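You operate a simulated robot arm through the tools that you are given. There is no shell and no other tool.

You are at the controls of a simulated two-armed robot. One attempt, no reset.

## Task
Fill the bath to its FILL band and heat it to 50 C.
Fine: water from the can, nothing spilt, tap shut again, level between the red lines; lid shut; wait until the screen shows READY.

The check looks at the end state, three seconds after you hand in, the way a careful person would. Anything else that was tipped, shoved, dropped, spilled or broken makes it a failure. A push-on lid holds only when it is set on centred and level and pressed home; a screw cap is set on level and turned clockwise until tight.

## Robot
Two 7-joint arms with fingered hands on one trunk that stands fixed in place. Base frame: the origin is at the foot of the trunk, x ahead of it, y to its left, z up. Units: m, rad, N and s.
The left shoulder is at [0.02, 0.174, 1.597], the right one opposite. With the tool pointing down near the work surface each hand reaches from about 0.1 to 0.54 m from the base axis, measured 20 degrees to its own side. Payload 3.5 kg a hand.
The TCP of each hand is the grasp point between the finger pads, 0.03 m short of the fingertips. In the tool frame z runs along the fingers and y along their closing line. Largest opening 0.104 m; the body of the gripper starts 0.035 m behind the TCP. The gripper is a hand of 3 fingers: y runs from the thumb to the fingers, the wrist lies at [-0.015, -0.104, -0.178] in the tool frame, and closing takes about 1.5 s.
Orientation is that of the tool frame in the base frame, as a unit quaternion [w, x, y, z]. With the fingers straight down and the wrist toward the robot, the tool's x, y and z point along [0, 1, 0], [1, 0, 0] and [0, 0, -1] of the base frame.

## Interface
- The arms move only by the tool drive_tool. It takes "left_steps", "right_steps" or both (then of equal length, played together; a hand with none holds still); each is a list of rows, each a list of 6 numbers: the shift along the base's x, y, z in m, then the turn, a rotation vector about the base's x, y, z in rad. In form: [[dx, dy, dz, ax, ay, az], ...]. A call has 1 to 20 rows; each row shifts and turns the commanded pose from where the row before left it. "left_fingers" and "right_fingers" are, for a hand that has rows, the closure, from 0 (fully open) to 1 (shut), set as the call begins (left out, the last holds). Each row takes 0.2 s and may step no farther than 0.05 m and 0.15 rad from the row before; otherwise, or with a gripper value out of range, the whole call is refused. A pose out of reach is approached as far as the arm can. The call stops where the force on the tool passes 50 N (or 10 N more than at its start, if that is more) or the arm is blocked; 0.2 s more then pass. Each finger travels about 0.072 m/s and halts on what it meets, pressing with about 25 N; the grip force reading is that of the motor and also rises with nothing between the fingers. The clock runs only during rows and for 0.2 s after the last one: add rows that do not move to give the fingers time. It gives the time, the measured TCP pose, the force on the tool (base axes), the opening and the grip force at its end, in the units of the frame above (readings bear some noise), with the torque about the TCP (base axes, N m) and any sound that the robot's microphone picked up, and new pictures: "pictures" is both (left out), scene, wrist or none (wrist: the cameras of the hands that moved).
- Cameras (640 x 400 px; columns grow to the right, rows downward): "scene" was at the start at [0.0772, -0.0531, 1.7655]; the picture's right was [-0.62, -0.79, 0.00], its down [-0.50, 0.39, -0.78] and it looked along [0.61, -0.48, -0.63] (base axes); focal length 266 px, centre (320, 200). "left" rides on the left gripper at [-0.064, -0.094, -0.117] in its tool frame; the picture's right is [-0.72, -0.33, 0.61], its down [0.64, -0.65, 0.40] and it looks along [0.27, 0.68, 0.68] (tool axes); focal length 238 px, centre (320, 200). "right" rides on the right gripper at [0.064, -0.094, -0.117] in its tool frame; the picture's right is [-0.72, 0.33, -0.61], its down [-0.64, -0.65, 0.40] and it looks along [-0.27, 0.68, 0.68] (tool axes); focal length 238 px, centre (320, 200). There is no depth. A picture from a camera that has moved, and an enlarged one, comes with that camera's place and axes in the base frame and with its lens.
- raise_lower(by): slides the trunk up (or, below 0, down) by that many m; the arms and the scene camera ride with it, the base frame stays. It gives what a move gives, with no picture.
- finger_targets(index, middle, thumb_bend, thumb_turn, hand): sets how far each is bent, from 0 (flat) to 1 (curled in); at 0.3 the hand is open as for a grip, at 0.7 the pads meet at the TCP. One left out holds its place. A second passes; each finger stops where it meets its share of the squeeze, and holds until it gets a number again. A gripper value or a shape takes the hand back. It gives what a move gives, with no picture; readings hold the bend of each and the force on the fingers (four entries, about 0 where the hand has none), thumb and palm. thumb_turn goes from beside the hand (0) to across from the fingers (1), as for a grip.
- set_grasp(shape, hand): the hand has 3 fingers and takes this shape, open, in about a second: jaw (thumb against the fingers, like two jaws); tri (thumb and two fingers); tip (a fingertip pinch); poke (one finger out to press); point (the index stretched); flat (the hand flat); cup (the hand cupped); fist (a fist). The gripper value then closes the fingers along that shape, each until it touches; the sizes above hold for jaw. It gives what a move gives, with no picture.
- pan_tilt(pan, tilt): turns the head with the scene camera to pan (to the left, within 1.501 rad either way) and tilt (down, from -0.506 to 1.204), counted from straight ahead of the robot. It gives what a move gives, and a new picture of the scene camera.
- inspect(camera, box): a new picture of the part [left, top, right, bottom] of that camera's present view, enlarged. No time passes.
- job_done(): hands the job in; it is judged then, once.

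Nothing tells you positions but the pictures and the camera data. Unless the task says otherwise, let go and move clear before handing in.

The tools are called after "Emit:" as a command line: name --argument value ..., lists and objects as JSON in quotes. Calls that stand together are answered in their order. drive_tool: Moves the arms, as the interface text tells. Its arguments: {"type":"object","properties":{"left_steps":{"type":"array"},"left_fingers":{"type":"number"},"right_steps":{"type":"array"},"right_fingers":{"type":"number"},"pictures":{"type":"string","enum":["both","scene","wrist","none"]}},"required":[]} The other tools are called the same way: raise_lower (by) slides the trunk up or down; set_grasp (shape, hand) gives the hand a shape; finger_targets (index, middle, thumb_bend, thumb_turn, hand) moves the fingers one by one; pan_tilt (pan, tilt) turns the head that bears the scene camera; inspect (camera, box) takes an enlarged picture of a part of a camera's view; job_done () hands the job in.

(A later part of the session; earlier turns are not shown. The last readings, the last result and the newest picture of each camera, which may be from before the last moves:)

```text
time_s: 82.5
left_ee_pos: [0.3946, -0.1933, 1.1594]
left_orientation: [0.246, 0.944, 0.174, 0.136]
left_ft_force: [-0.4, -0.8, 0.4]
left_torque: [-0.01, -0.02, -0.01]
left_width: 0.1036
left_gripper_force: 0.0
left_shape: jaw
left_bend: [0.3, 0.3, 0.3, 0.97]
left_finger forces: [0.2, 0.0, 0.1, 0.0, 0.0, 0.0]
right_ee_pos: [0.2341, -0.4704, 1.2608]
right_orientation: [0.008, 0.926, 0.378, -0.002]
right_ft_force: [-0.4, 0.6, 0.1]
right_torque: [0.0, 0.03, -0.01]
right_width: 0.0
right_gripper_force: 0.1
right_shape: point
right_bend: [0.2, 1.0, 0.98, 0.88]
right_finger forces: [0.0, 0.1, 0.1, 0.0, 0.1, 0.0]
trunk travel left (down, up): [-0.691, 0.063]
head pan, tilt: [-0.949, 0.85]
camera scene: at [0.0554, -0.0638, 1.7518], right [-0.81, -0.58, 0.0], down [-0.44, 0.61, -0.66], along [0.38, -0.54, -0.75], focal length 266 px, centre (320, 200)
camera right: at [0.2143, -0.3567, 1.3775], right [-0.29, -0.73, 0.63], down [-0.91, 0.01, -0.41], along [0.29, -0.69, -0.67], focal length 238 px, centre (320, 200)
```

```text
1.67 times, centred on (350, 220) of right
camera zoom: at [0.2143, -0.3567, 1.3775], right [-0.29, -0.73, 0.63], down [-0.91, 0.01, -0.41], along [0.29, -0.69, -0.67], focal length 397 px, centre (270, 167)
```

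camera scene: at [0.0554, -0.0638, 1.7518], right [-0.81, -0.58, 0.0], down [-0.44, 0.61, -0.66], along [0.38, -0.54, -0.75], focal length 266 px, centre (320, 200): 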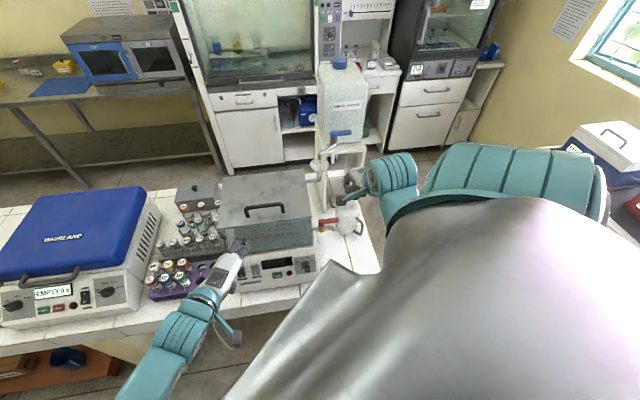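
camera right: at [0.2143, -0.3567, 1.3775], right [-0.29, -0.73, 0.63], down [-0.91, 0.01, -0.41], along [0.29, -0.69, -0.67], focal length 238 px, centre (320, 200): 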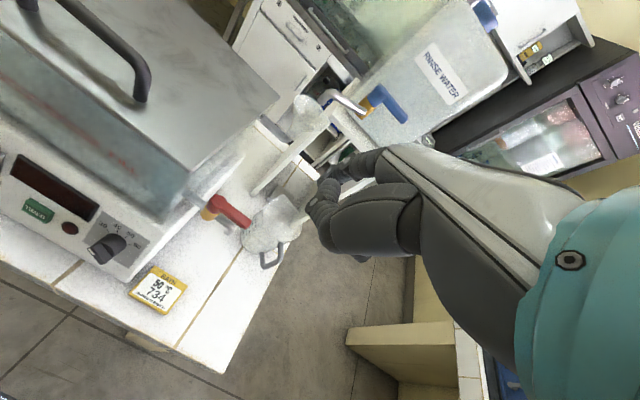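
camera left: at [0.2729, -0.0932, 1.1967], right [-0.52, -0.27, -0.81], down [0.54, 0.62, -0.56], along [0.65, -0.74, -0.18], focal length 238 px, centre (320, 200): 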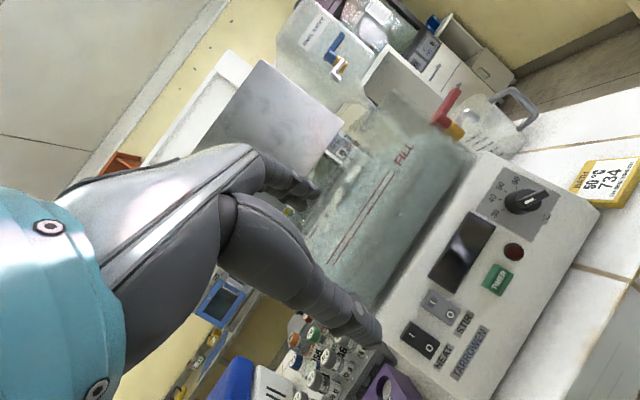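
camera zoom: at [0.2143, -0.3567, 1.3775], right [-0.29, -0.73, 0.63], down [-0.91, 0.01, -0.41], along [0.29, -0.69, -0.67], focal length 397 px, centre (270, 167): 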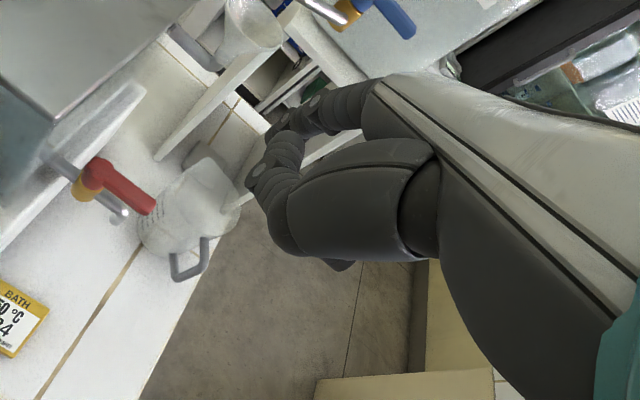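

The index is stretched, others curled. I bring the right hand in front of the panel (well clear of it) where the left camera can see the fingertip, to calibrate it.

Emit:
drive_tool --right_steps '[[0.0015, 0.036, -0.03, 0, 0, 0], [0.0015, 0.036, -0.03, 0, 0, 0], [0.0015, 0.036, -0.03, 0, 0, 0], [0.0015, 0.036, -0.03, 0, 0, 0], [0, 0, -0.03, 0, 0, 0]]' --pictures "both"

Emit:
inspect --camera "left" --box '[380, 0, 640, 240]'

Emit:
inspect --camera "scene" --box '[240, 200, 360, 300]'

Emit:
inspect --camera "right" --box '[160, 80, 420, 300]'

```text
time_s: 83.3
left_ee_pos: [0.3936, -0.193, 1.159]
left_orientation: [0.247, 0.943, 0.175, 0.136]
left_ft_force: [-0.3, 0.6, -0.4]
left_torque: [0.01, 0.03, 0.0]
left_width: 0.1038
left_gripper_force: 0.1
left_shape: jaw
left_bend: [0.3, 0.3, 0.3, 0.97]
left_finger forces: [0.0, 0.0, 0.1, 0.1, 0.1, 0.0]
right_ee_pos: [0.2536, -0.4411, 1.221]
right_orientation: [0.104, 0.905, 0.41, -0.036]
right_ft_force: [-0.3, 0.1, 0.1]
right_torque: [0.01, 0.02, -0.02]
right_width: 0.0
right_gripper_force: 0.0
right_shape: point
right_bend: [0.2, 1.0, 0.98, 0.88]
right_finger forces: [0.1, 0.0, 0.0, 0.1, 0.1, 0.0]
trunk travel left (down, up): [-0.691, 0.063]
head pan, tilt: [-0.949, 0.85]
stopped in row 3 (right hand): the arm was blocked; the commanded pose is now the measured one
camera scene: at [0.055, -0.0637, 1.7519], right [-0.81, -0.58, 0.0], down [-0.44, 0.61, -0.66], along [0.38, -0.54, -0.75], focal length 266 px, centre (320, 200)
camera right: at [0.2242, -0.3084, 1.3117], right [-0.24, -0.61, 0.76], down [-0.9, -0.14, -0.4], along [0.35, -0.78, -0.51], focal length 238 px, centre (320, 200)
```

scene: 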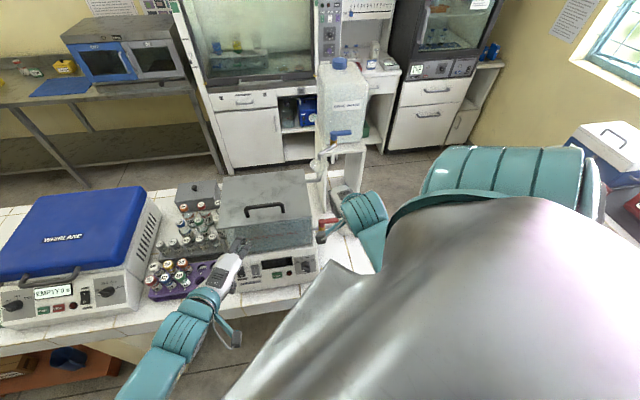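
right: 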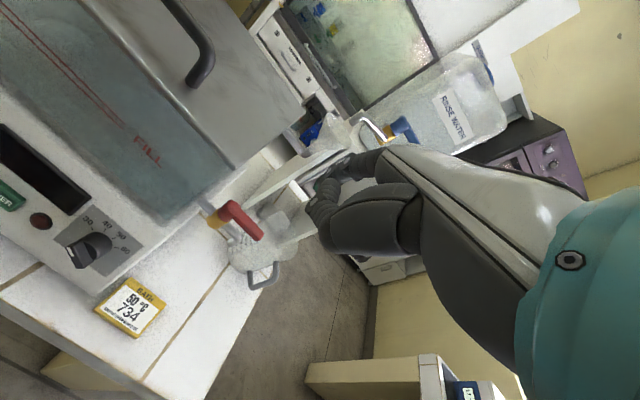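

```text
1.67 times, centred on (510, 120) of left
camera zoom: at [0.2708, -0.092, 1.1976], right [-0.52, -0.27, -0.81], down [0.55, 0.62, -0.57], along [0.65, -0.74, -0.17], focal length 397 px, centre (3, 333)
```

zoom: 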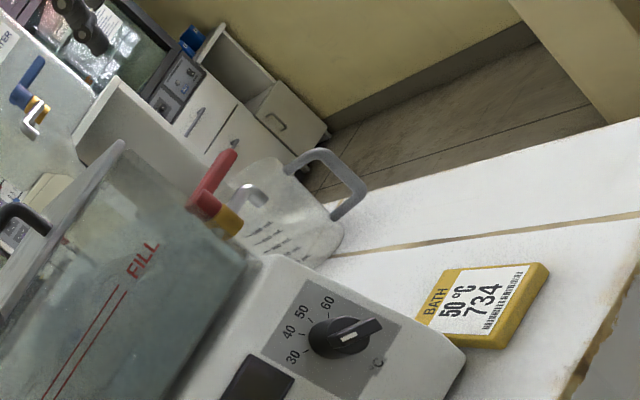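

```text
4.00 times, centred on (300, 250) of scene
camera zoom: at [0.055, -0.0637, 1.7519], right [-0.81, -0.58, 0.0], down [-0.44, 0.61, -0.66], along [0.38, -0.54, -0.75], focal length 1064 px, centre (400, 0)
```

zoom: 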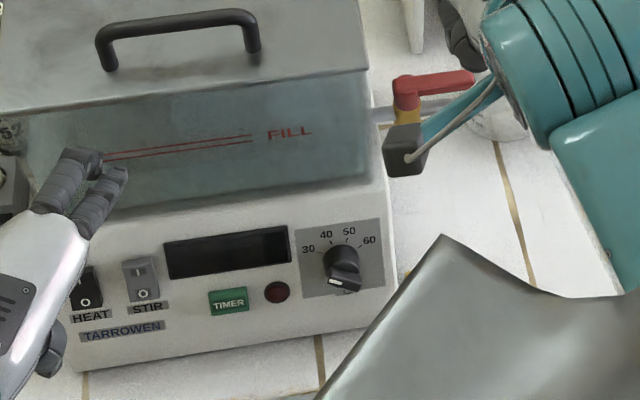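

```text
1.82 times, centred on (290, 190) of right
camera zoom: at [0.2242, -0.3084, 1.3117], right [-0.24, -0.61, 0.76], down [-0.9, -0.14, -0.4], along [0.35, -0.78, -0.51], focal length 433 px, centre (374, 218)
```

zoom: 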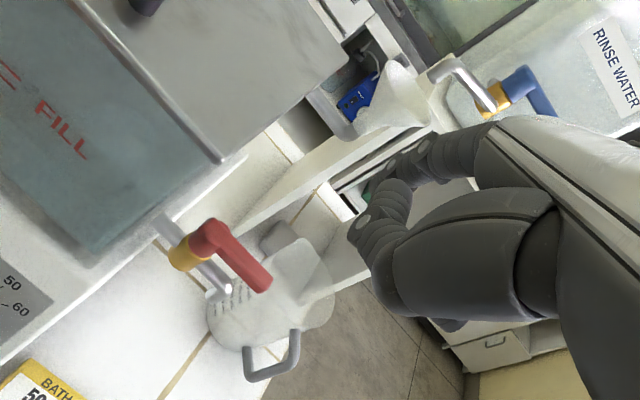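

The right arm is blocked by its own posture there, so the left arm is better for the panel; I'll keep the right hand's camera as an observer. I back the left hand off a little and give it the point shape.

Emit:
drive_tool --left_steps '[[-0.02, 0.02, 0, 0, 0, 0], [-0.02, 0.02, 0, 0, 0, 0], [-0.01, 0.01, 0, 0, 0, 0]]' --pictures "none"

Emit:
set_grasp --hand "left" --shape "point"

Emit:
drive_tool --left_steps '[[0, 0, 0, 0, 0, 0], [0, 0, 0, 0, 0, 0]]' --left_fingers 0.0 --pictures "both"

Emit:
inspect --camera "scene" --box '[180, 220, 330, 340]'

Emit:
inspect --camera "right" --box '[0, 50, 200, 300]'

```text
time_s: 84.1
left_ee_pos: [0.377, -0.1365, 1.1625]
left_orientation: [0.247, 0.944, 0.173, 0.132]
left_ft_force: [-0.3, 0.0, -0.1]
left_torque: [-0.04, -0.02, -0.01]
left_width: 0.1038
left_gripper_force: 0.0
left_shape: jaw
left_bend: [0.3, 0.3, 0.3, 0.97]
left_finger forces: [0.1, 0.0, 0.1, 0.0, 0.0, 0.0]
left hand out of reach, approached as far as the arm can: row 1, 2, 3
right_ee_pos: [0.2557, -0.4408, 1.2217]
right_orientation: [0.104, 0.905, 0.411, -0.034]
right_ft_force: [0.4, -0.7, 0.1]
right_torque: [0.03, 0.0, 0.03]
right_width: 0.0
right_gripper_force: 0.0
right_shape: point
right_bend: [0.2, 1.0, 0.98, 0.88]
right_finger forces: [0.1, 0.0, 0.0, 0.0, 0.1, 0.0]
trunk travel left (down, up): [-0.691, 0.063]
head pan, tilt: [-0.949, 0.85]
```

```text
time_s: 85.0
left_ee_pos: [0.376, -0.1367, 1.1626]
left_orientation: [0.245, 0.945, 0.173, 0.133]
left_ft_force: [-0.7, 0.3, 0.2]
left_torque: [0.05, 0.01, -0.05]
left_width: 0.0959
left_gripper_force: 0.0
left_shape: point
left_bend: [0.2, 1.0, 0.98, 0.88]
left_finger forces: [0.0, 0.1, 0.0, 0.0, 0.0, 0.0]
right_ee_pos: [0.2557, -0.44, 1.2222]
right_orientation: [0.104, 0.905, 0.41, -0.034]
right_ft_force: [-0.5, -0.6, 0.3]
right_torque: [0.02, 0.0, 0.0]
right_width: 0.0
right_gripper_force: 0.0
right_shape: point
right_bend: [0.2, 1.0, 0.98, 0.88]
right_finger forces: [0.0, 0.0, 0.1, 0.1, 0.0, 0.0]
trunk travel left (down, up): [-0.691, 0.063]
head pan, tilt: [-0.949, 0.85]
```

```text
time_s: 85.6
left_ee_pos: [0.374, -0.1354, 1.1616]
left_orientation: [0.246, 0.945, 0.173, 0.132]
left_ft_force: [-0.9, 0.4, 0.6]
left_torque: [0.0, -0.01, -0.04]
left_width: 0.0959
left_gripper_force: 0.0
left_shape: point
left_bend: [0.2, 1.0, 0.98, 0.88]
left_finger forces: [0.1, 0.1, 0.1, 0.1, 0.1, 0.1]
right_ee_pos: [0.2565, -0.4402, 1.2218]
right_orientation: [0.104, 0.905, 0.41, -0.035]
right_ft_force: [0.6, 0.5, 0.8]
right_torque: [0.0, -0.04, 0.04]
right_width: 0.0
right_gripper_force: 0.1
right_shape: point
right_bend: [0.2, 1.0, 0.98, 0.88]
right_finger forces: [0.1, 0.0, 0.0, 0.0, 0.0, 0.1]
trunk travel left (down, up): [-0.691, 0.063]
head pan, tilt: [-0.949, 0.85]
camera scene: at [0.0554, -0.0638, 1.7518], right [-0.81, -0.58, 0.0], down [-0.44, 0.61, -0.66], along [0.38, -0.54, -0.75], focal length 266 px, centre (320, 200)
camera left: at [0.2534, -0.0348, 1.202], right [-0.53, -0.27, -0.8], down [0.54, 0.62, -0.57], along [0.65, -0.74, -0.18], focal length 238 px, centre (320, 200)
```

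scene: 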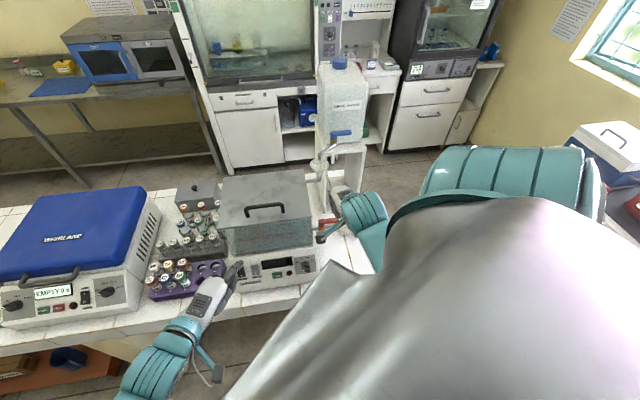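
left: 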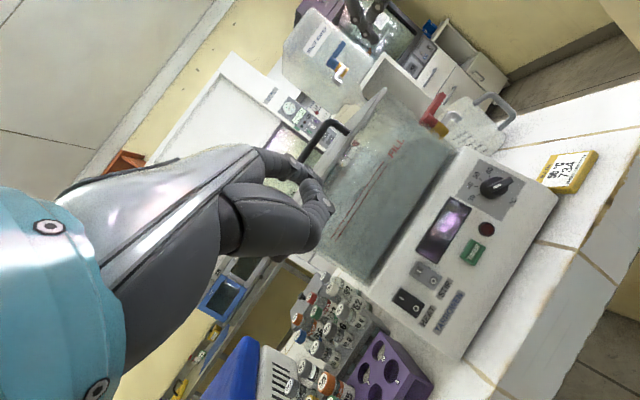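

```text
3.33 times, centred on (255, 280) of scene
camera zoom: at [0.0554, -0.0638, 1.7518], right [-0.81, -0.58, 0.0], down [-0.44, 0.61, -0.66], along [0.38, -0.54, -0.75], focal length 886 px, centre (537, -67)
```

zoom: 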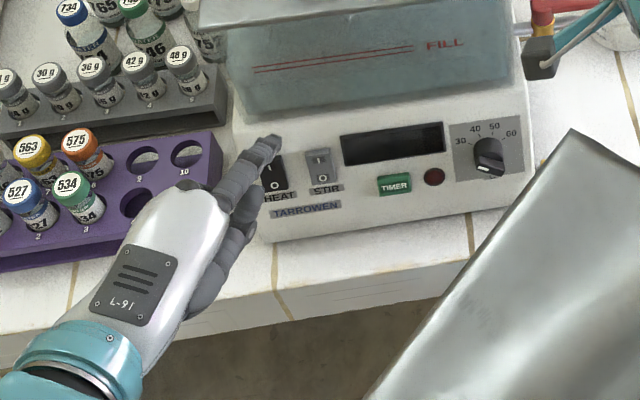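

```text
1.60 times, centred on (100, 175) of right
camera zoom: at [0.2249, -0.3084, 1.3118], right [-0.24, -0.61, 0.76], down [-0.9, -0.14, -0.4], along [0.35, -0.78, -0.51], focal length 381 px, centre (672, 240)
```

zoom: 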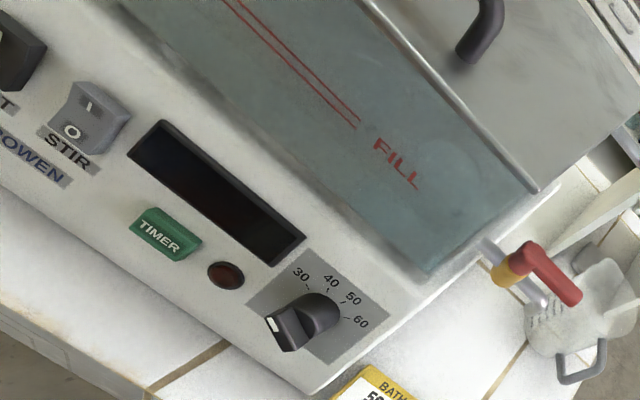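

The left index tip is about 6 cm beyond the TCP in both tool y and z, at [0.405,-0.208,1.144] now. HEAT's rocker is near [0.488,-0.231,0.957]; I bring the fingertip to a pre-press spot about 5 cm in front of its "I" half.

Emit:
drive_tool --left_steps '[[0.013, 0.0015, -0.04, 0, 0, 0], [0.013, 0.0015, -0.04, 0, 0, 0], [0.013, 0.0015, -0.04, 0, 0, 0], [0.013, 0.0015, -0.04, 0, 0, 0]]' --pictures "both"

Emit:
inspect --camera "scene" --box '[200, 230, 300, 310]'

Emit:
inspect --camera "left" --box '[240, 100, 500, 320]'

```text
time_s: 86.6
left_ee_pos: [0.4121, -0.1251, 1.0513]
left_orientation: [0.245, 0.943, 0.176, 0.138]
left_ft_force: [0.7, 0.6, 0.1]
left_torque: [0.0, -0.01, -0.01]
left_width: 0.0959
left_gripper_force: 0.2
left_shape: point
left_bend: [0.2, 1.0, 0.98, 0.88]
left_finger forces: [0.1, 0.0, 0.1, 0.0, 0.1, 0.0]
left hand out of reach, approached as far as the arm can: row 3, 4
right_ee_pos: [0.2562, -0.4381, 1.2227]
right_orientation: [0.104, 0.905, 0.411, -0.035]
right_ft_force: [0.0, 0.2, -0.7]
right_torque: [-0.04, -0.02, -0.02]
right_width: 0.0002
right_gripper_force: 0.1
right_shape: point
right_bend: [0.2, 1.0, 0.98, 0.88]
right_finger forces: [0.1, 0.0, 0.0, 0.0, 0.0, 0.0]
trunk travel left (down, up): [-0.691, 0.063]
head pan, tilt: [-0.949, 0.85]
camera scene: at [0.0562, -0.0605, 1.7519], right [-0.81, -0.58, 0.0], down [-0.44, 0.61, -0.66], along [0.38, -0.54, -0.75], focal length 266 px, centre (320, 200)
camera left: at [0.2884, -0.0258, 1.0903], right [-0.52, -0.27, -0.81], down [0.54, 0.62, -0.56], along [0.66, -0.73, -0.18], focal length 238 px, centre (320, 200)
```

scene: 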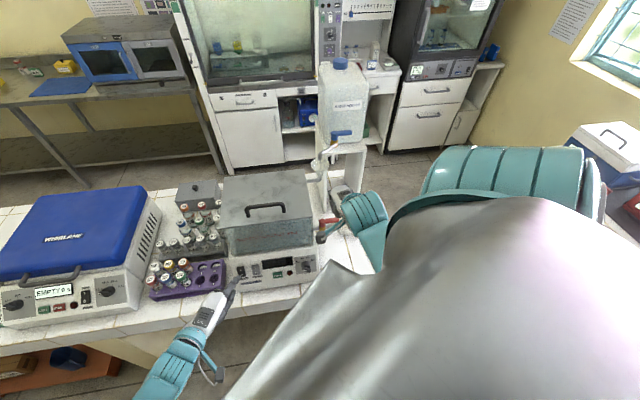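
left: 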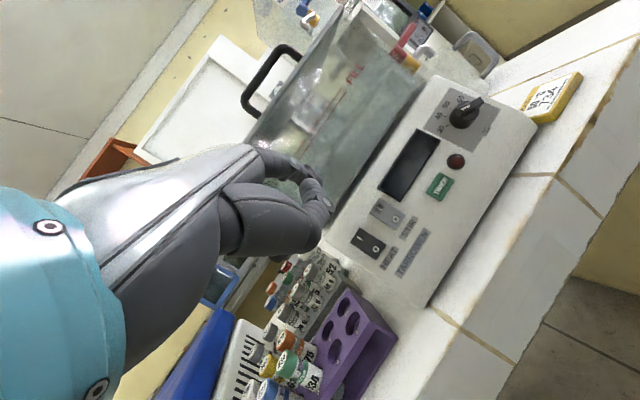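

```text
5.00 times, centred on (250, 270) of scene
camera zoom: at [0.0562, -0.0605, 1.7519], right [-0.81, -0.58, 0.0], down [-0.44, 0.61, -0.66], along [0.38, -0.54, -0.75], focal length 1330 px, centre (670, -150)
```

zoom: 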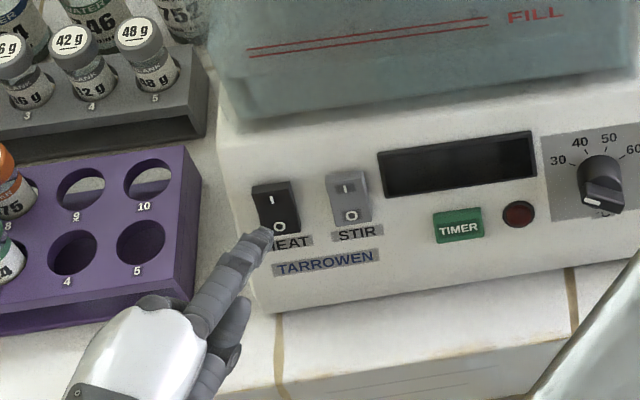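

```text
1.82 times, centred on (370, 210) of left
camera zoom: at [0.2884, -0.0258, 1.0903], right [-0.52, -0.27, -0.81], down [0.54, 0.62, -0.56], along [0.66, -0.73, -0.18], focal length 433 px, centre (229, 182)
```

zoom: 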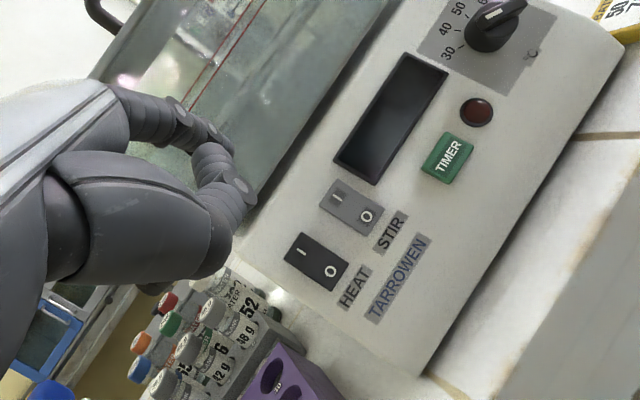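

The left arm can't get low enough from this trunk height. I raise both hands a little and lower the trunk by 0.15 m so the shoulders come closer to panel height.

Emit:
drive_tool --left_steps '[[-0.01, 0.01, 0.04, 0, 0, 0], [0, 0, 0.04, 0, 0, 0], [0, 0, 0.03, 0, 0, 0]]' --right_steps '[[0, -0.02, 0.04, 0, 0, 0], [0, -0.02, 0.04, 0, 0, 0], [0, -0.02, 0.04, 0, 0, 0]]' --pictures "none"

Emit:
raise_lower --by -0.15

Emit:
inspect --camera "scene" --box '[0, 0, 640, 400]'

```text
time_s: 87.4
left_ee_pos: [0.3986, -0.1188, 1.1616]
left_orientation: [0.245, 0.944, 0.175, 0.137]
left_ft_force: [-0.6, 0.0, 0.1]
left_torque: [0.03, -0.02, -0.03]
left_width: 0.0001
left_gripper_force: 0.2
left_shape: point
left_bend: [0.2, 1.0, 0.99, 0.88]
left_finger forces: [0.0, 0.0, 0.0, 0.0, 0.0, 0.0]
right_ee_pos: [0.2549, -0.499, 1.3412]
right_orientation: [0.102, 0.905, 0.41, -0.035]
right_ft_force: [0.0, 0.4, 0.2]
right_torque: [-0.02, -0.01, 0.01]
right_width: 0.0
right_gripper_force: 0.1
right_shape: point
right_bend: [0.2, 1.0, 0.98, 0.88]
right_finger forces: [0.0, 0.0, 0.1, 0.0, 0.0, 0.0]
trunk travel left (down, up): [-0.691, 0.063]
head pan, tilt: [-0.949, 0.85]
```

```text
time_s: 89.2
left_ee_pos: [0.3994, -0.1206, 1.0146]
left_orientation: [0.246, 0.944, 0.175, 0.136]
left_ft_force: [-0.4, -0.6, -0.7]
left_torque: [0.01, 0.02, -0.01]
left_width: 0.0001
left_gripper_force: 0.1
left_shape: point
left_bend: [0.2, 1.0, 0.99, 0.88]
left_finger forces: [0.1, 0.0, 0.0, 0.0, 0.1, 0.1]
right_ee_pos: [0.2565, -0.4994, 1.1926]
right_orientation: [0.103, 0.905, 0.411, -0.035]
right_ft_force: [0.8, 0.4, 0.2]
right_torque: [0.0, 0.01, 0.03]
right_width: 0.0002
right_gripper_force: 0.1
right_shape: point
right_bend: [0.2, 1.0, 0.98, 0.88]
right_finger forces: [0.0, 0.0, 0.0, 0.1, 0.0, 0.0]
trunk travel left (down, up): [-0.541, 0.213]
head pan, tilt: [-0.949, 0.85]
```

```text
1.00 times, centred on (320, 200) of scene (not enlarged: the box is as wide or as high as the picture)
camera zoom: at [0.061, -0.0638, 1.6018], right [-0.81, -0.58, 0.0], down [-0.44, 0.61, -0.66], along [0.38, -0.54, -0.75], focal length 266 px, centre (320, 200)
```

zoom: 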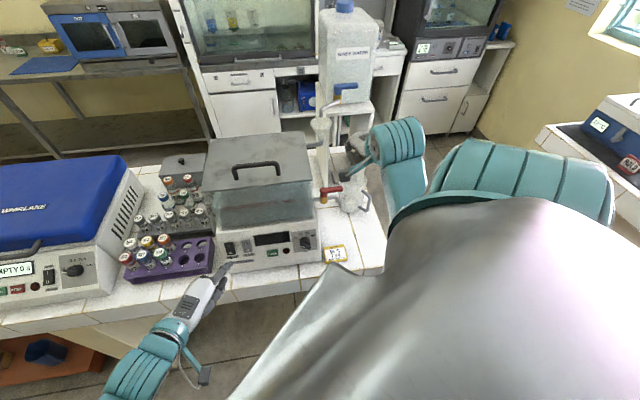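

Now the left hand has room. I take close views to align the fingertip with the HEAT rocker's "I" side.

Emit:
drive_tool --left_steps '[[0.013, -0.004, -0.006, 0, 0, 0], [0.014, -0.004, -0.007, 0, 0, 0]]' --pictures "none"

Emit:
inspect --camera "scene" --box '[190, 225, 290, 305]'

Emit:
inspect --camera "left" --box '[240, 100, 500, 320]'

Emit:
inspect --camera "right" --box '[0, 0, 320, 200]'

```text
time_s: 89.8
left_ee_pos: [0.4262, -0.1271, 0.9997]
left_orientation: [0.246, 0.943, 0.175, 0.137]
left_ft_force: [0.6, -0.1, 0.0]
left_torque: [-0.02, 0.0, -0.03]
left_width: 0.0002
left_gripper_force: 0.0
left_shape: point
left_bend: [0.2, 1.0, 0.99, 0.88]
left_finger forces: [0.0, 0.1, 0.0, 0.0, 0.0, 0.1]
right_ee_pos: [0.2553, -0.5004, 1.1911]
right_orientation: [0.103, 0.906, 0.41, -0.035]
right_ft_force: [0.4, -0.6, -0.8]
right_torque: [-0.02, 0.02, -0.01]
right_width: 0.0002
right_gripper_force: 0.0
right_shape: point
right_bend: [0.2, 1.0, 0.98, 0.88]
right_finger forces: [0.1, 0.1, 0.1, 0.0, 0.1, 0.0]
trunk travel left (down, up): [-0.541, 0.213]
head pan, tilt: [-0.949, 0.85]
```

```text
5.00 times, centred on (240, 265) of scene
camera zoom: at [0.0614, -0.064, 1.6017], right [-0.81, -0.58, 0.0], down [-0.44, 0.61, -0.66], along [0.38, -0.54, -0.75], focal length 1330 px, centre (720, -125)
```

zoom: 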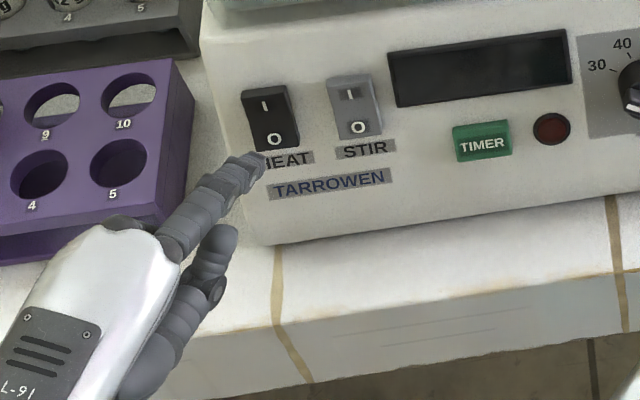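

```text
1.82 times, centred on (370, 210) of left
camera zoom: at [0.3037, -0.0271, 1.0391], right [-0.52, -0.28, -0.81], down [0.55, 0.62, -0.57], along [0.65, -0.74, -0.17], focal length 433 px, centre (229, 182)
```

zoom: 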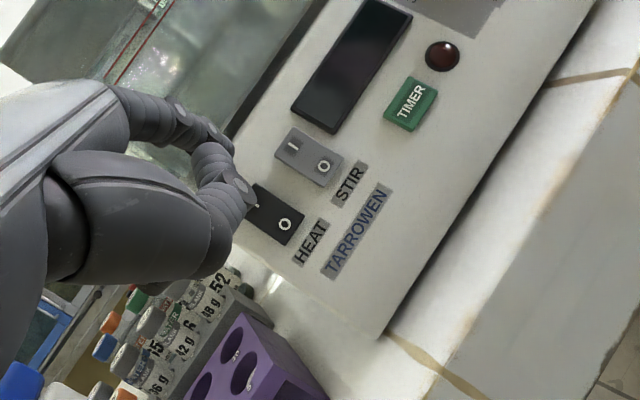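

```text
2.00 times, centred on (160, 100) of right
camera zoom: at [0.225, -0.3683, 1.2815], right [-0.24, -0.61, 0.76], down [-0.9, -0.14, -0.4], along [0.35, -0.78, -0.51], focal length 477 px, centre (640, 400)
```

zoom: 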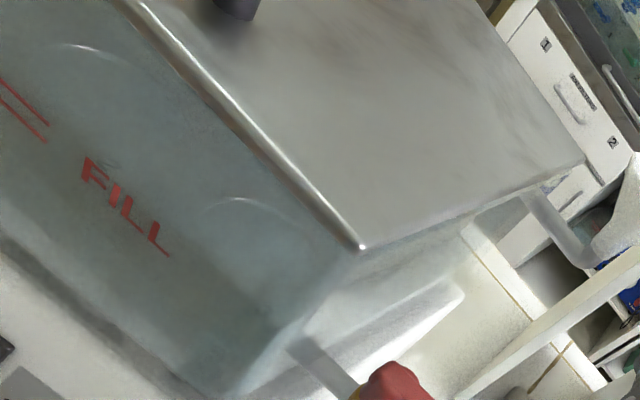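

Fingertip about [0.456,-0.203,0.982]; the rocker's "I" half about [0.488,-0.232,0.974]. I shift up 1 cm, then advance along the panel normal toward it.

Emit:
drive_tool --left_steps '[[0.004, -0.003, 0.0105, 0, 0, 0], [0.00664, -0.00617, -0.00425, 0, 0, 0], [0.00664, -0.00617, -0.00425, 0, 0, 0], [0.00664, -0.00617, -0.00425, 0, 0, 0]]' --pictures "none"

Emit:
inspect --camera "scene" --box '[215, 225, 275, 275]'

Emit:
inspect --camera "left" --box '[270, 130, 430, 250]'

```text
time_s: 90.8
left_ee_pos: [0.4498, -0.1501, 0.9981]
left_orientation: [0.246, 0.944, 0.175, 0.135]
left_ft_force: [-0.1, 0.3, -0.4]
left_torque: [-0.01, 0.0, 0.0]
left_width: 0.0002
left_gripper_force: 0.0
left_shape: point
left_bend: [0.2, 1.0, 0.99, 0.88]
left_finger forces: [0.0, 0.1, 0.0, 0.0, 0.0, 0.1]
right_ee_pos: [0.2552, -0.4998, 1.1899]
right_orientation: [0.104, 0.905, 0.41, -0.034]
right_ft_force: [-0.4, -0.1, 0.0]
right_torque: [0.02, 0.02, -0.01]
right_width: 0.0
right_gripper_force: 0.1
right_shape: point
right_bend: [0.2, 1.0, 0.98, 0.88]
right_finger forces: [0.1, 0.0, 0.0, 0.0, 0.0, 0.0]
trunk travel left (down, up): [-0.541, 0.213]
head pan, tilt: [-0.949, 0.85]
```

```text
8.00 times, centred on (245, 250) of scene
camera zoom: at [0.0613, -0.0641, 1.6017], right [-0.81, -0.58, 0.0], down [-0.44, 0.61, -0.66], along [0.38, -0.54, -0.75], focal length 2128 px, centre (920, -200)
```

zoom: 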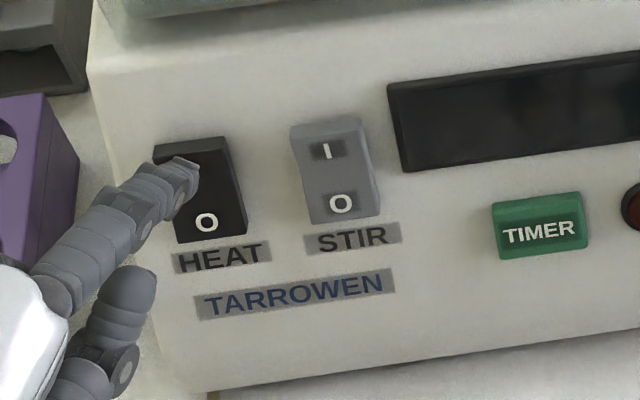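

```text
3.33 times, centred on (350, 190) of left
camera zoom: at [0.3268, -0.0495, 1.0371], right [-0.52, -0.27, -0.81], down [0.54, 0.62, -0.57], along [0.65, -0.74, -0.17], focal length 794 px, centre (220, 233)
```

zoom: 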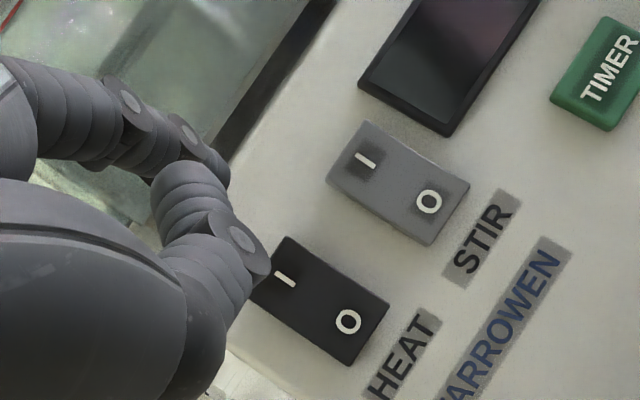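

The fingertip is right over the "I". I press in small steps, watching force and the display.

Emit:
drive_tool --left_steps '[[0.0027, -0.0025, -0.0017, 0, 0, 0], [0.0027, -0.0025, -0.0017, 0, 0, 0], [0.0027, -0.0025, -0.0017, 0, 0, 0]]' --pictures "none"

Emit:
inspect --camera "scene" --box '[215, 225, 325, 295]'

```text
time_s: 91.6
left_ee_pos: [0.4583, -0.1569, 0.9937]
left_orientation: [0.246, 0.943, 0.175, 0.136]
left_ft_force: [0.0, 0.3, 0.6]
left_torque: [0.04, 0.01, 0.02]
left_width: 0.0001
left_gripper_force: 0.0
left_shape: point
left_bend: [0.2, 1.0, 0.99, 0.88]
left_finger forces: [0.0, 0.0, 0.0, 0.0, 0.1, 0.0]
right_ee_pos: [0.256, -0.5007, 1.1913]
right_orientation: [0.103, 0.906, 0.41, -0.035]
right_ft_force: [-0.6, 0.6, -0.8]
right_torque: [0.03, 0.01, 0.0]
right_width: 0.0
right_gripper_force: 0.2
right_shape: point
right_bend: [0.2, 1.0, 0.98, 0.88]
right_finger forces: [0.0, 0.0, 0.1, 0.0, 0.0, 0.0]
trunk travel left (down, up): [-0.541, 0.213]
head pan, tilt: [-0.949, 0.85]
```

```text
5.71 times, centred on (270, 260) of scene
camera zoom: at [0.0613, -0.064, 1.6017], right [-0.81, -0.58, 0.0], down [-0.44, 0.61, -0.66], along [0.38, -0.54, -0.75], focal length 1520 px, centre (606, -143)
```

zoom: 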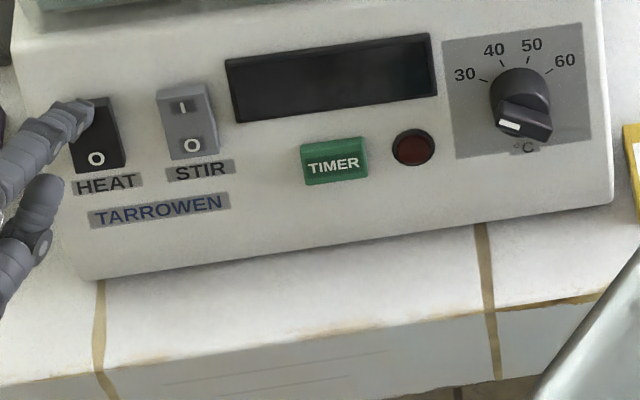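

No contact yet. I continue pressing in small steps.

Emit:
drive_tool --left_steps '[[0.0027, -0.0025, -0.0017, 0, 0, 0], [0.0027, -0.0025, -0.0017, 0, 0, 0]]' --pictures "none"

Emit:
inspect --camera "scene" --box '[215, 225, 275, 275]'

Emit:
inspect --camera "left" --box '[270, 130, 430, 250]'

```text
time_s: 92.2
left_ee_pos: [0.4622, -0.1627, 0.9892]
left_orientation: [0.246, 0.944, 0.174, 0.136]
left_ft_force: [0.5, 0.2, 0.4]
left_torque: [0.01, -0.04, -0.02]
left_width: 0.0
left_gripper_force: 0.1
left_shape: point
left_bend: [0.2, 1.0, 0.99, 0.88]
left_finger forces: [0.0, 0.0, 0.1, 0.1, 0.0, 0.0]
right_ee_pos: [0.2562, -0.5013, 1.1918]
right_orientation: [0.103, 0.906, 0.41, -0.035]
right_ft_force: [-0.2, 0.6, -0.2]
right_torque: [0.02, -0.01, 0.01]
right_width: 0.0002
right_gripper_force: 0.1
right_shape: point
right_bend: [0.2, 1.0, 0.98, 0.88]
right_finger forces: [0.0, 0.1, 0.0, 0.0, 0.0, 0.0]
trunk travel left (down, up): [-0.541, 0.213]
head pan, tilt: [-0.949, 0.85]
```

```text
8.00 times, centred on (245, 250) of scene
camera zoom: at [0.0612, -0.0638, 1.6017], right [-0.81, -0.58, 0.0], down [-0.44, 0.61, -0.66], along [0.38, -0.54, -0.75], focal length 2128 px, centre (920, -200)
```

zoom: 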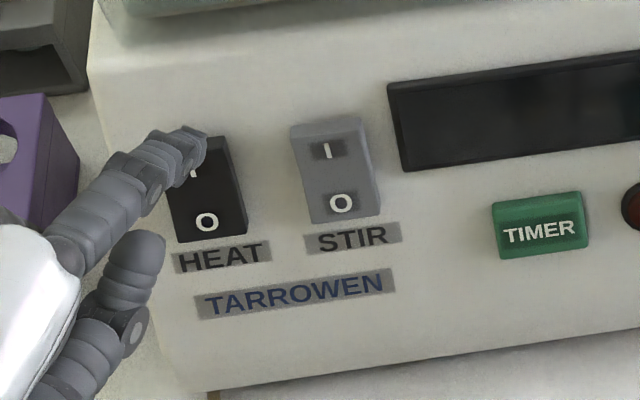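

```text
3.33 times, centred on (350, 190) of left
camera zoom: at [0.3398, -0.0615, 1.0281], right [-0.52, -0.27, -0.81], down [0.54, 0.62, -0.56], along [0.65, -0.74, -0.18], focal length 794 px, centre (220, 233)
```

zoom: 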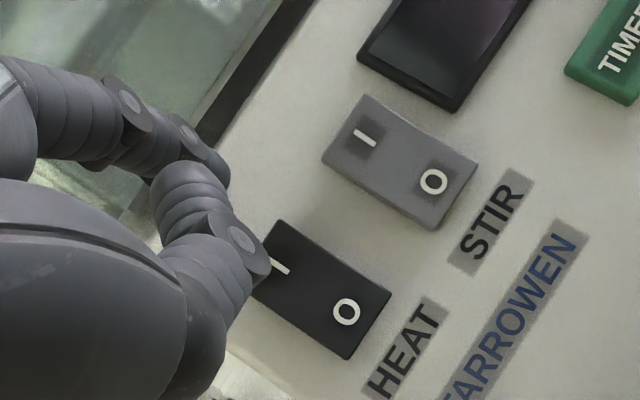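

The tip drifted to the rocker's top edge; I shift it down along the panel by about 9 mm and press on.

Emit:
drive_tool --left_steps '[[-0.0057, 0.0055, -0.0073, 0, 0, 0], [0.0027, -0.0025, -0.0017, 0, 0, 0], [0.0027, -0.0025, -0.0017, 0, 0, 0]]' --pictures "none"

Emit:
inspect --camera "scene" --box '[215, 225, 275, 275]'

Emit:
inspect --camera "left" --box '[270, 130, 430, 250]'

```text
time_s: 93.0
left_ee_pos: [0.4628, -0.1609, 0.9779]
left_orientation: [0.246, 0.944, 0.175, 0.135]
left_ft_force: [-0.2, -0.5, -0.5]
left_torque: [-0.01, -0.01, 0.01]
left_width: 0.0
left_gripper_force: 0.0
left_shape: point
left_bend: [0.2, 1.0, 0.99, 0.88]
left_finger forces: [0.1, 0.0, 0.0, 0.1, 0.0, 0.0]
right_ee_pos: [0.2553, -0.5005, 1.1906]
right_orientation: [0.102, 0.906, 0.41, -0.034]
right_ft_force: [0.0, 0.3, 0.1]
right_torque: [0.01, 0.0, -0.02]
right_width: 0.0001
right_gripper_force: 0.1
right_shape: point
right_bend: [0.2, 1.0, 0.98, 0.88]
right_finger forces: [0.0, 0.0, 0.0, 0.0, 0.1, 0.0]
trunk travel left (down, up): [-0.541, 0.213]
head pan, tilt: [-0.949, 0.85]
```

```text
8.00 times, centred on (245, 250) of scene
camera zoom: at [0.0611, -0.0638, 1.6017], right [-0.81, -0.58, 0.0], down [-0.44, 0.61, -0.66], along [0.38, -0.54, -0.75], focal length 2128 px, centre (920, -200)
```

zoom: 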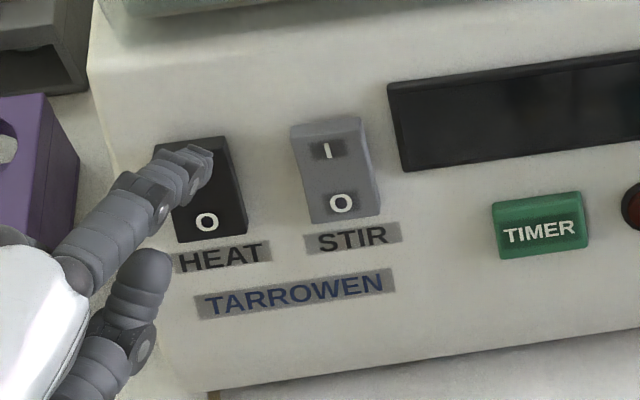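

```text
3.33 times, centred on (350, 190) of left
camera zoom: at [0.3398, -0.0607, 1.0177], right [-0.52, -0.28, -0.81], down [0.54, 0.62, -0.57], along [0.65, -0.74, -0.18], focal length 794 px, centre (220, 233)
```

zoom: 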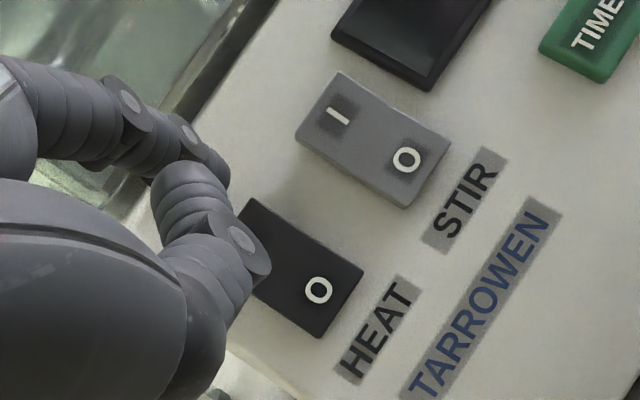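

By triangulation the tip is still about 19 mm off the panel and a bit high and right. I correct laterally and then advance again.

Emit:
drive_tool --left_steps '[[0.001, 0.005, -0.006, 0, 0, 0], [0.001, 0.005, -0.006, 0, 0, 0], [0.0027, -0.0025, -0.0017, 0, 0, 0], [0.0027, -0.0025, -0.0017, 0, 0, 0]]' --pictures "none"

Emit:
inspect --camera "scene" --box '[215, 225, 275, 275]'

Emit:
inspect --camera "left" --box '[270, 130, 430, 250]'

```text
time_s: 94.0
left_ee_pos: [0.471, -0.1573, 0.9652]
left_orientation: [0.247, 0.944, 0.174, 0.136]
left_ft_force: [0.9, -0.3, -0.3]
left_torque: [0.0, -0.01, -0.02]
left_width: 0.0002
left_gripper_force: 0.0
left_shape: point
left_bend: [0.2, 1.0, 0.99, 0.88]
left_finger forces: [0.0, 0.0, 0.0, 0.0, 0.1, 0.0]
right_ee_pos: [0.2567, -0.5, 1.1908]
right_orientation: [0.103, 0.906, 0.41, -0.036]
right_ft_force: [0.3, -0.4, 0.1]
right_torque: [-0.02, -0.01, 0.01]
right_width: 0.0
right_gripper_force: 0.1
right_shape: point
right_bend: [0.2, 1.0, 0.98, 0.88]
right_finger forces: [0.0, 0.1, 0.0, 0.0, 0.1, 0.0]
trunk travel left (down, up): [-0.541, 0.213]
head pan, tilt: [-0.949, 0.85]
```

```text
8.00 times, centred on (245, 250) of scene
camera zoom: at [0.061, -0.0641, 1.6017], right [-0.81, -0.58, 0.0], down [-0.44, 0.61, -0.66], along [0.38, -0.54, -0.75], focal length 2128 px, centre (920, -200)
```

zoom: 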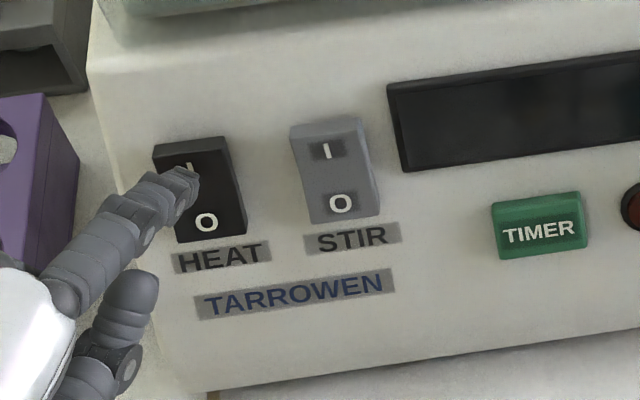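

```text
3.33 times, centred on (350, 190) of left
camera zoom: at [0.347, -0.0565, 1.0029], right [-0.52, -0.27, -0.81], down [0.55, 0.62, -0.57], along [0.65, -0.74, -0.17], focal length 794 px, centre (220, 233)
```

zoom: 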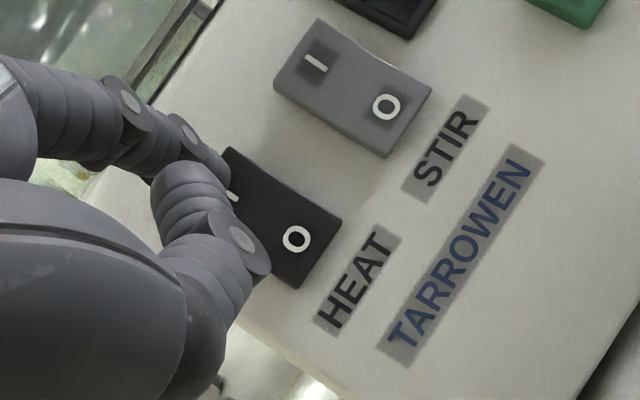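

The tip is now just over the "I". I press on.

Emit:
drive_tool --left_steps '[[0.0027, -0.0025, -0.0017, 0, 0, 0], [0.0027, -0.0025, -0.0017, 0, 0, 0], [0.002, -0.0019, -0.0013, 0, 0, 0]]' --pictures "none"

Emit:
inspect --camera "scene" --box '[215, 225, 275, 275]'

```text
time_s: 94.8
left_ee_pos: [0.4728, -0.1602, 0.9653]
left_orientation: [0.246, 0.944, 0.175, 0.136]
left_ft_force: [-0.4, 0.6, -0.3]
left_torque: [-0.03, -0.04, 0.0]
left_width: 0.0
left_gripper_force: 0.1
left_shape: point
left_bend: [0.2, 1.0, 0.99, 0.88]
left_finger forces: [0.0, 0.0, 0.0, 0.1, 0.0, 0.0]
left hand out of reach, approached as far as the arm can: row 1, 2
right_ee_pos: [0.256, -0.4994, 1.191]
right_orientation: [0.103, 0.906, 0.41, -0.035]
right_ft_force: [0.4, 0.0, -0.8]
right_torque: [0.01, -0.01, 0.01]
right_width: 0.0
right_gripper_force: 0.0
right_shape: point
right_bend: [0.2, 1.0, 0.98, 0.88]
right_finger forces: [0.1, 0.0, 0.0, 0.1, 0.0, 0.1]
trunk travel left (down, up): [-0.541, 0.213]
head pan, tilt: [-0.949, 0.85]
```

```text
8.00 times, centred on (245, 250) of scene
camera zoom: at [0.061, -0.0643, 1.6017], right [-0.81, -0.58, 0.0], down [-0.44, 0.61, -0.66], along [0.38, -0.54, -0.75], focal length 2128 px, centre (920, -200)
```

zoom: 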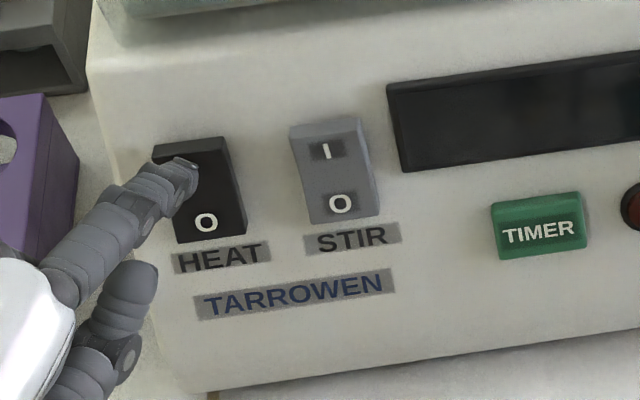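

The arm reaches its limit again just short. I back off, raise both hands a bit and lower the trunk another 0.1 m.

Emit:
drive_tool --left_steps '[[-0.015, 0.014, 0.02, 0, 0, 0], [-0.015, 0.014, 0.035, 0, 0, 0], [0, 0, 0.04, 0, 0, 0]]' --right_steps '[[0, -0.01, 0.04, 0, 0, 0], [0, -0.01, 0.04, 0, 0, 0], [0, 0, 0.03, 0, 0, 0]]' --pictures "none"

Emit:
raise_lower --by -0.1

Emit:
drive_tool --left_steps '[[0.01, -0.009, 0, 0, 0, 0]]' --pictures "both"

Emit:
inspect --camera "scene" --box '[190, 220, 310, 300]'

```text
time_s: 95.6
left_ee_pos: [0.4412, -0.128, 1.0581]
left_orientation: [0.244, 0.944, 0.176, 0.138]
left_ft_force: [-0.2, 0.0, -0.9]
left_torque: [0.01, -0.03, 0.01]
left_width: 0.0
left_gripper_force: 0.0
left_shape: point
left_bend: [0.2, 1.0, 0.99, 0.88]
left_finger forces: [0.1, 0.0, 0.1, 0.0, 0.0, 0.0]
right_ee_pos: [0.2587, -0.524, 1.3002]
right_orientation: [0.103, 0.906, 0.41, -0.034]
right_ft_force: [-0.6, 0.2, 0.2]
right_torque: [-0.01, 0.0, -0.02]
right_width: 0.0
right_gripper_force: 0.0
right_shape: point
right_bend: [0.2, 1.0, 0.98, 0.88]
right_finger forces: [0.0, 0.1, 0.0, 0.1, 0.0, 0.1]
right hand out of reach, approached as far as the arm can: row 1
trunk travel left (down, up): [-0.541, 0.213]
head pan, tilt: [-0.949, 0.85]
```

```text
time_s: 96.9
left_ee_pos: [0.4419, -0.1305, 0.9597]
left_orientation: [0.246, 0.944, 0.175, 0.136]
left_ft_force: [-0.2, 0.3, 0.4]
left_torque: [0.03, -0.01, -0.01]
left_width: 0.0
left_gripper_force: 0.0
left_shape: point
left_bend: [0.2, 1.0, 0.99, 0.88]
left_finger forces: [0.1, 0.0, 0.0, 0.1, 0.0, 0.0]
right_ee_pos: [0.2621, -0.5242, 1.1959]
right_orientation: [0.097, 0.905, 0.411, -0.042]
right_ft_force: [0.4, 0.4, 0.5]
right_torque: [-0.02, 0.01, 0.0]
right_width: 0.0001
right_gripper_force: 0.1
right_shape: point
right_bend: [0.2, 1.0, 0.98, 0.88]
right_finger forces: [0.1, 0.0, 0.0, 0.0, 0.0, 0.0]
trunk travel left (down, up): [-0.441, 0.313]
head pan, tilt: [-0.949, 0.85]
```

```text
time_s: 97.3
left_ee_pos: [0.4533, -0.1405, 0.9585]
left_orientation: [0.246, 0.943, 0.176, 0.136]
left_ft_force: [0.0, -0.6, -0.2]
left_torque: [0.05, 0.01, 0.01]
left_width: 0.0
left_gripper_force: 0.0
left_shape: point
left_bend: [0.2, 1.0, 0.99, 0.88]
left_finger forces: [0.0, 0.0, 0.0, 0.0, 0.0, 0.0]
right_ee_pos: [0.2645, -0.5242, 1.1949]
right_orientation: [0.097, 0.905, 0.412, -0.043]
right_ft_force: [-0.7, -0.6, -0.2]
right_torque: [0.0, 0.0, -0.05]
right_width: 0.0004
right_gripper_force: 0.0
right_shape: point
right_bend: [0.2, 1.0, 0.98, 0.88]
right_finger forces: [0.0, 0.1, 0.0, 0.0, 0.1, 0.1]
trunk travel left (down, up): [-0.441, 0.313]
head pan, tilt: [-0.949, 0.85]
camera scene: at [0.0749, -0.0643, 1.5012], right [-0.81, -0.58, 0.0], down [-0.44, 0.61, -0.66], along [0.38, -0.54, -0.75], focal length 266 px, centre (320, 200)
camera left: at [0.3292, -0.0392, 0.997], right [-0.52, -0.27, -0.81], down [0.54, 0.62, -0.57], along [0.65, -0.74, -0.18], focal length 238 px, centre (320, 200)
```

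scene: 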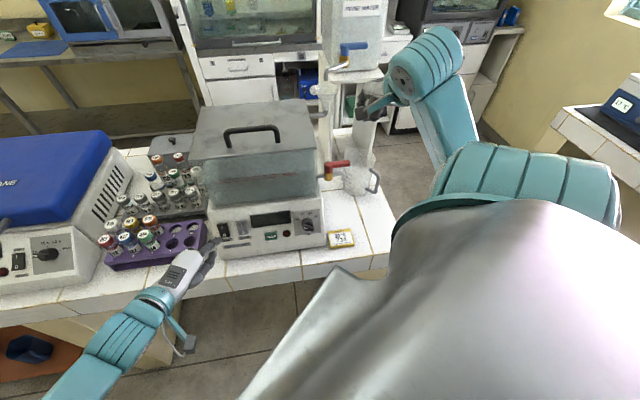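
left: 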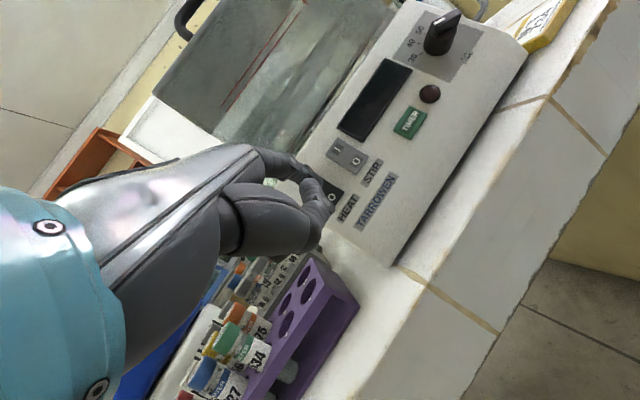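

```text
5.00 times, centred on (250, 260) of scene
camera zoom: at [0.0749, -0.0643, 1.5012], right [-0.81, -0.58, 0.0], down [-0.44, 0.61, -0.66], along [0.38, -0.54, -0.75], focal length 1330 px, centre (670, -100)
```

zoom: 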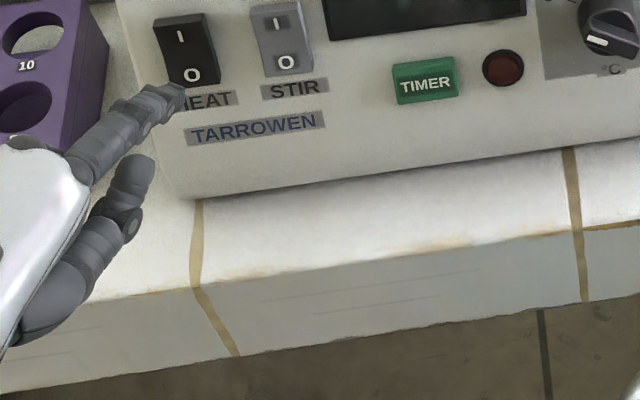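

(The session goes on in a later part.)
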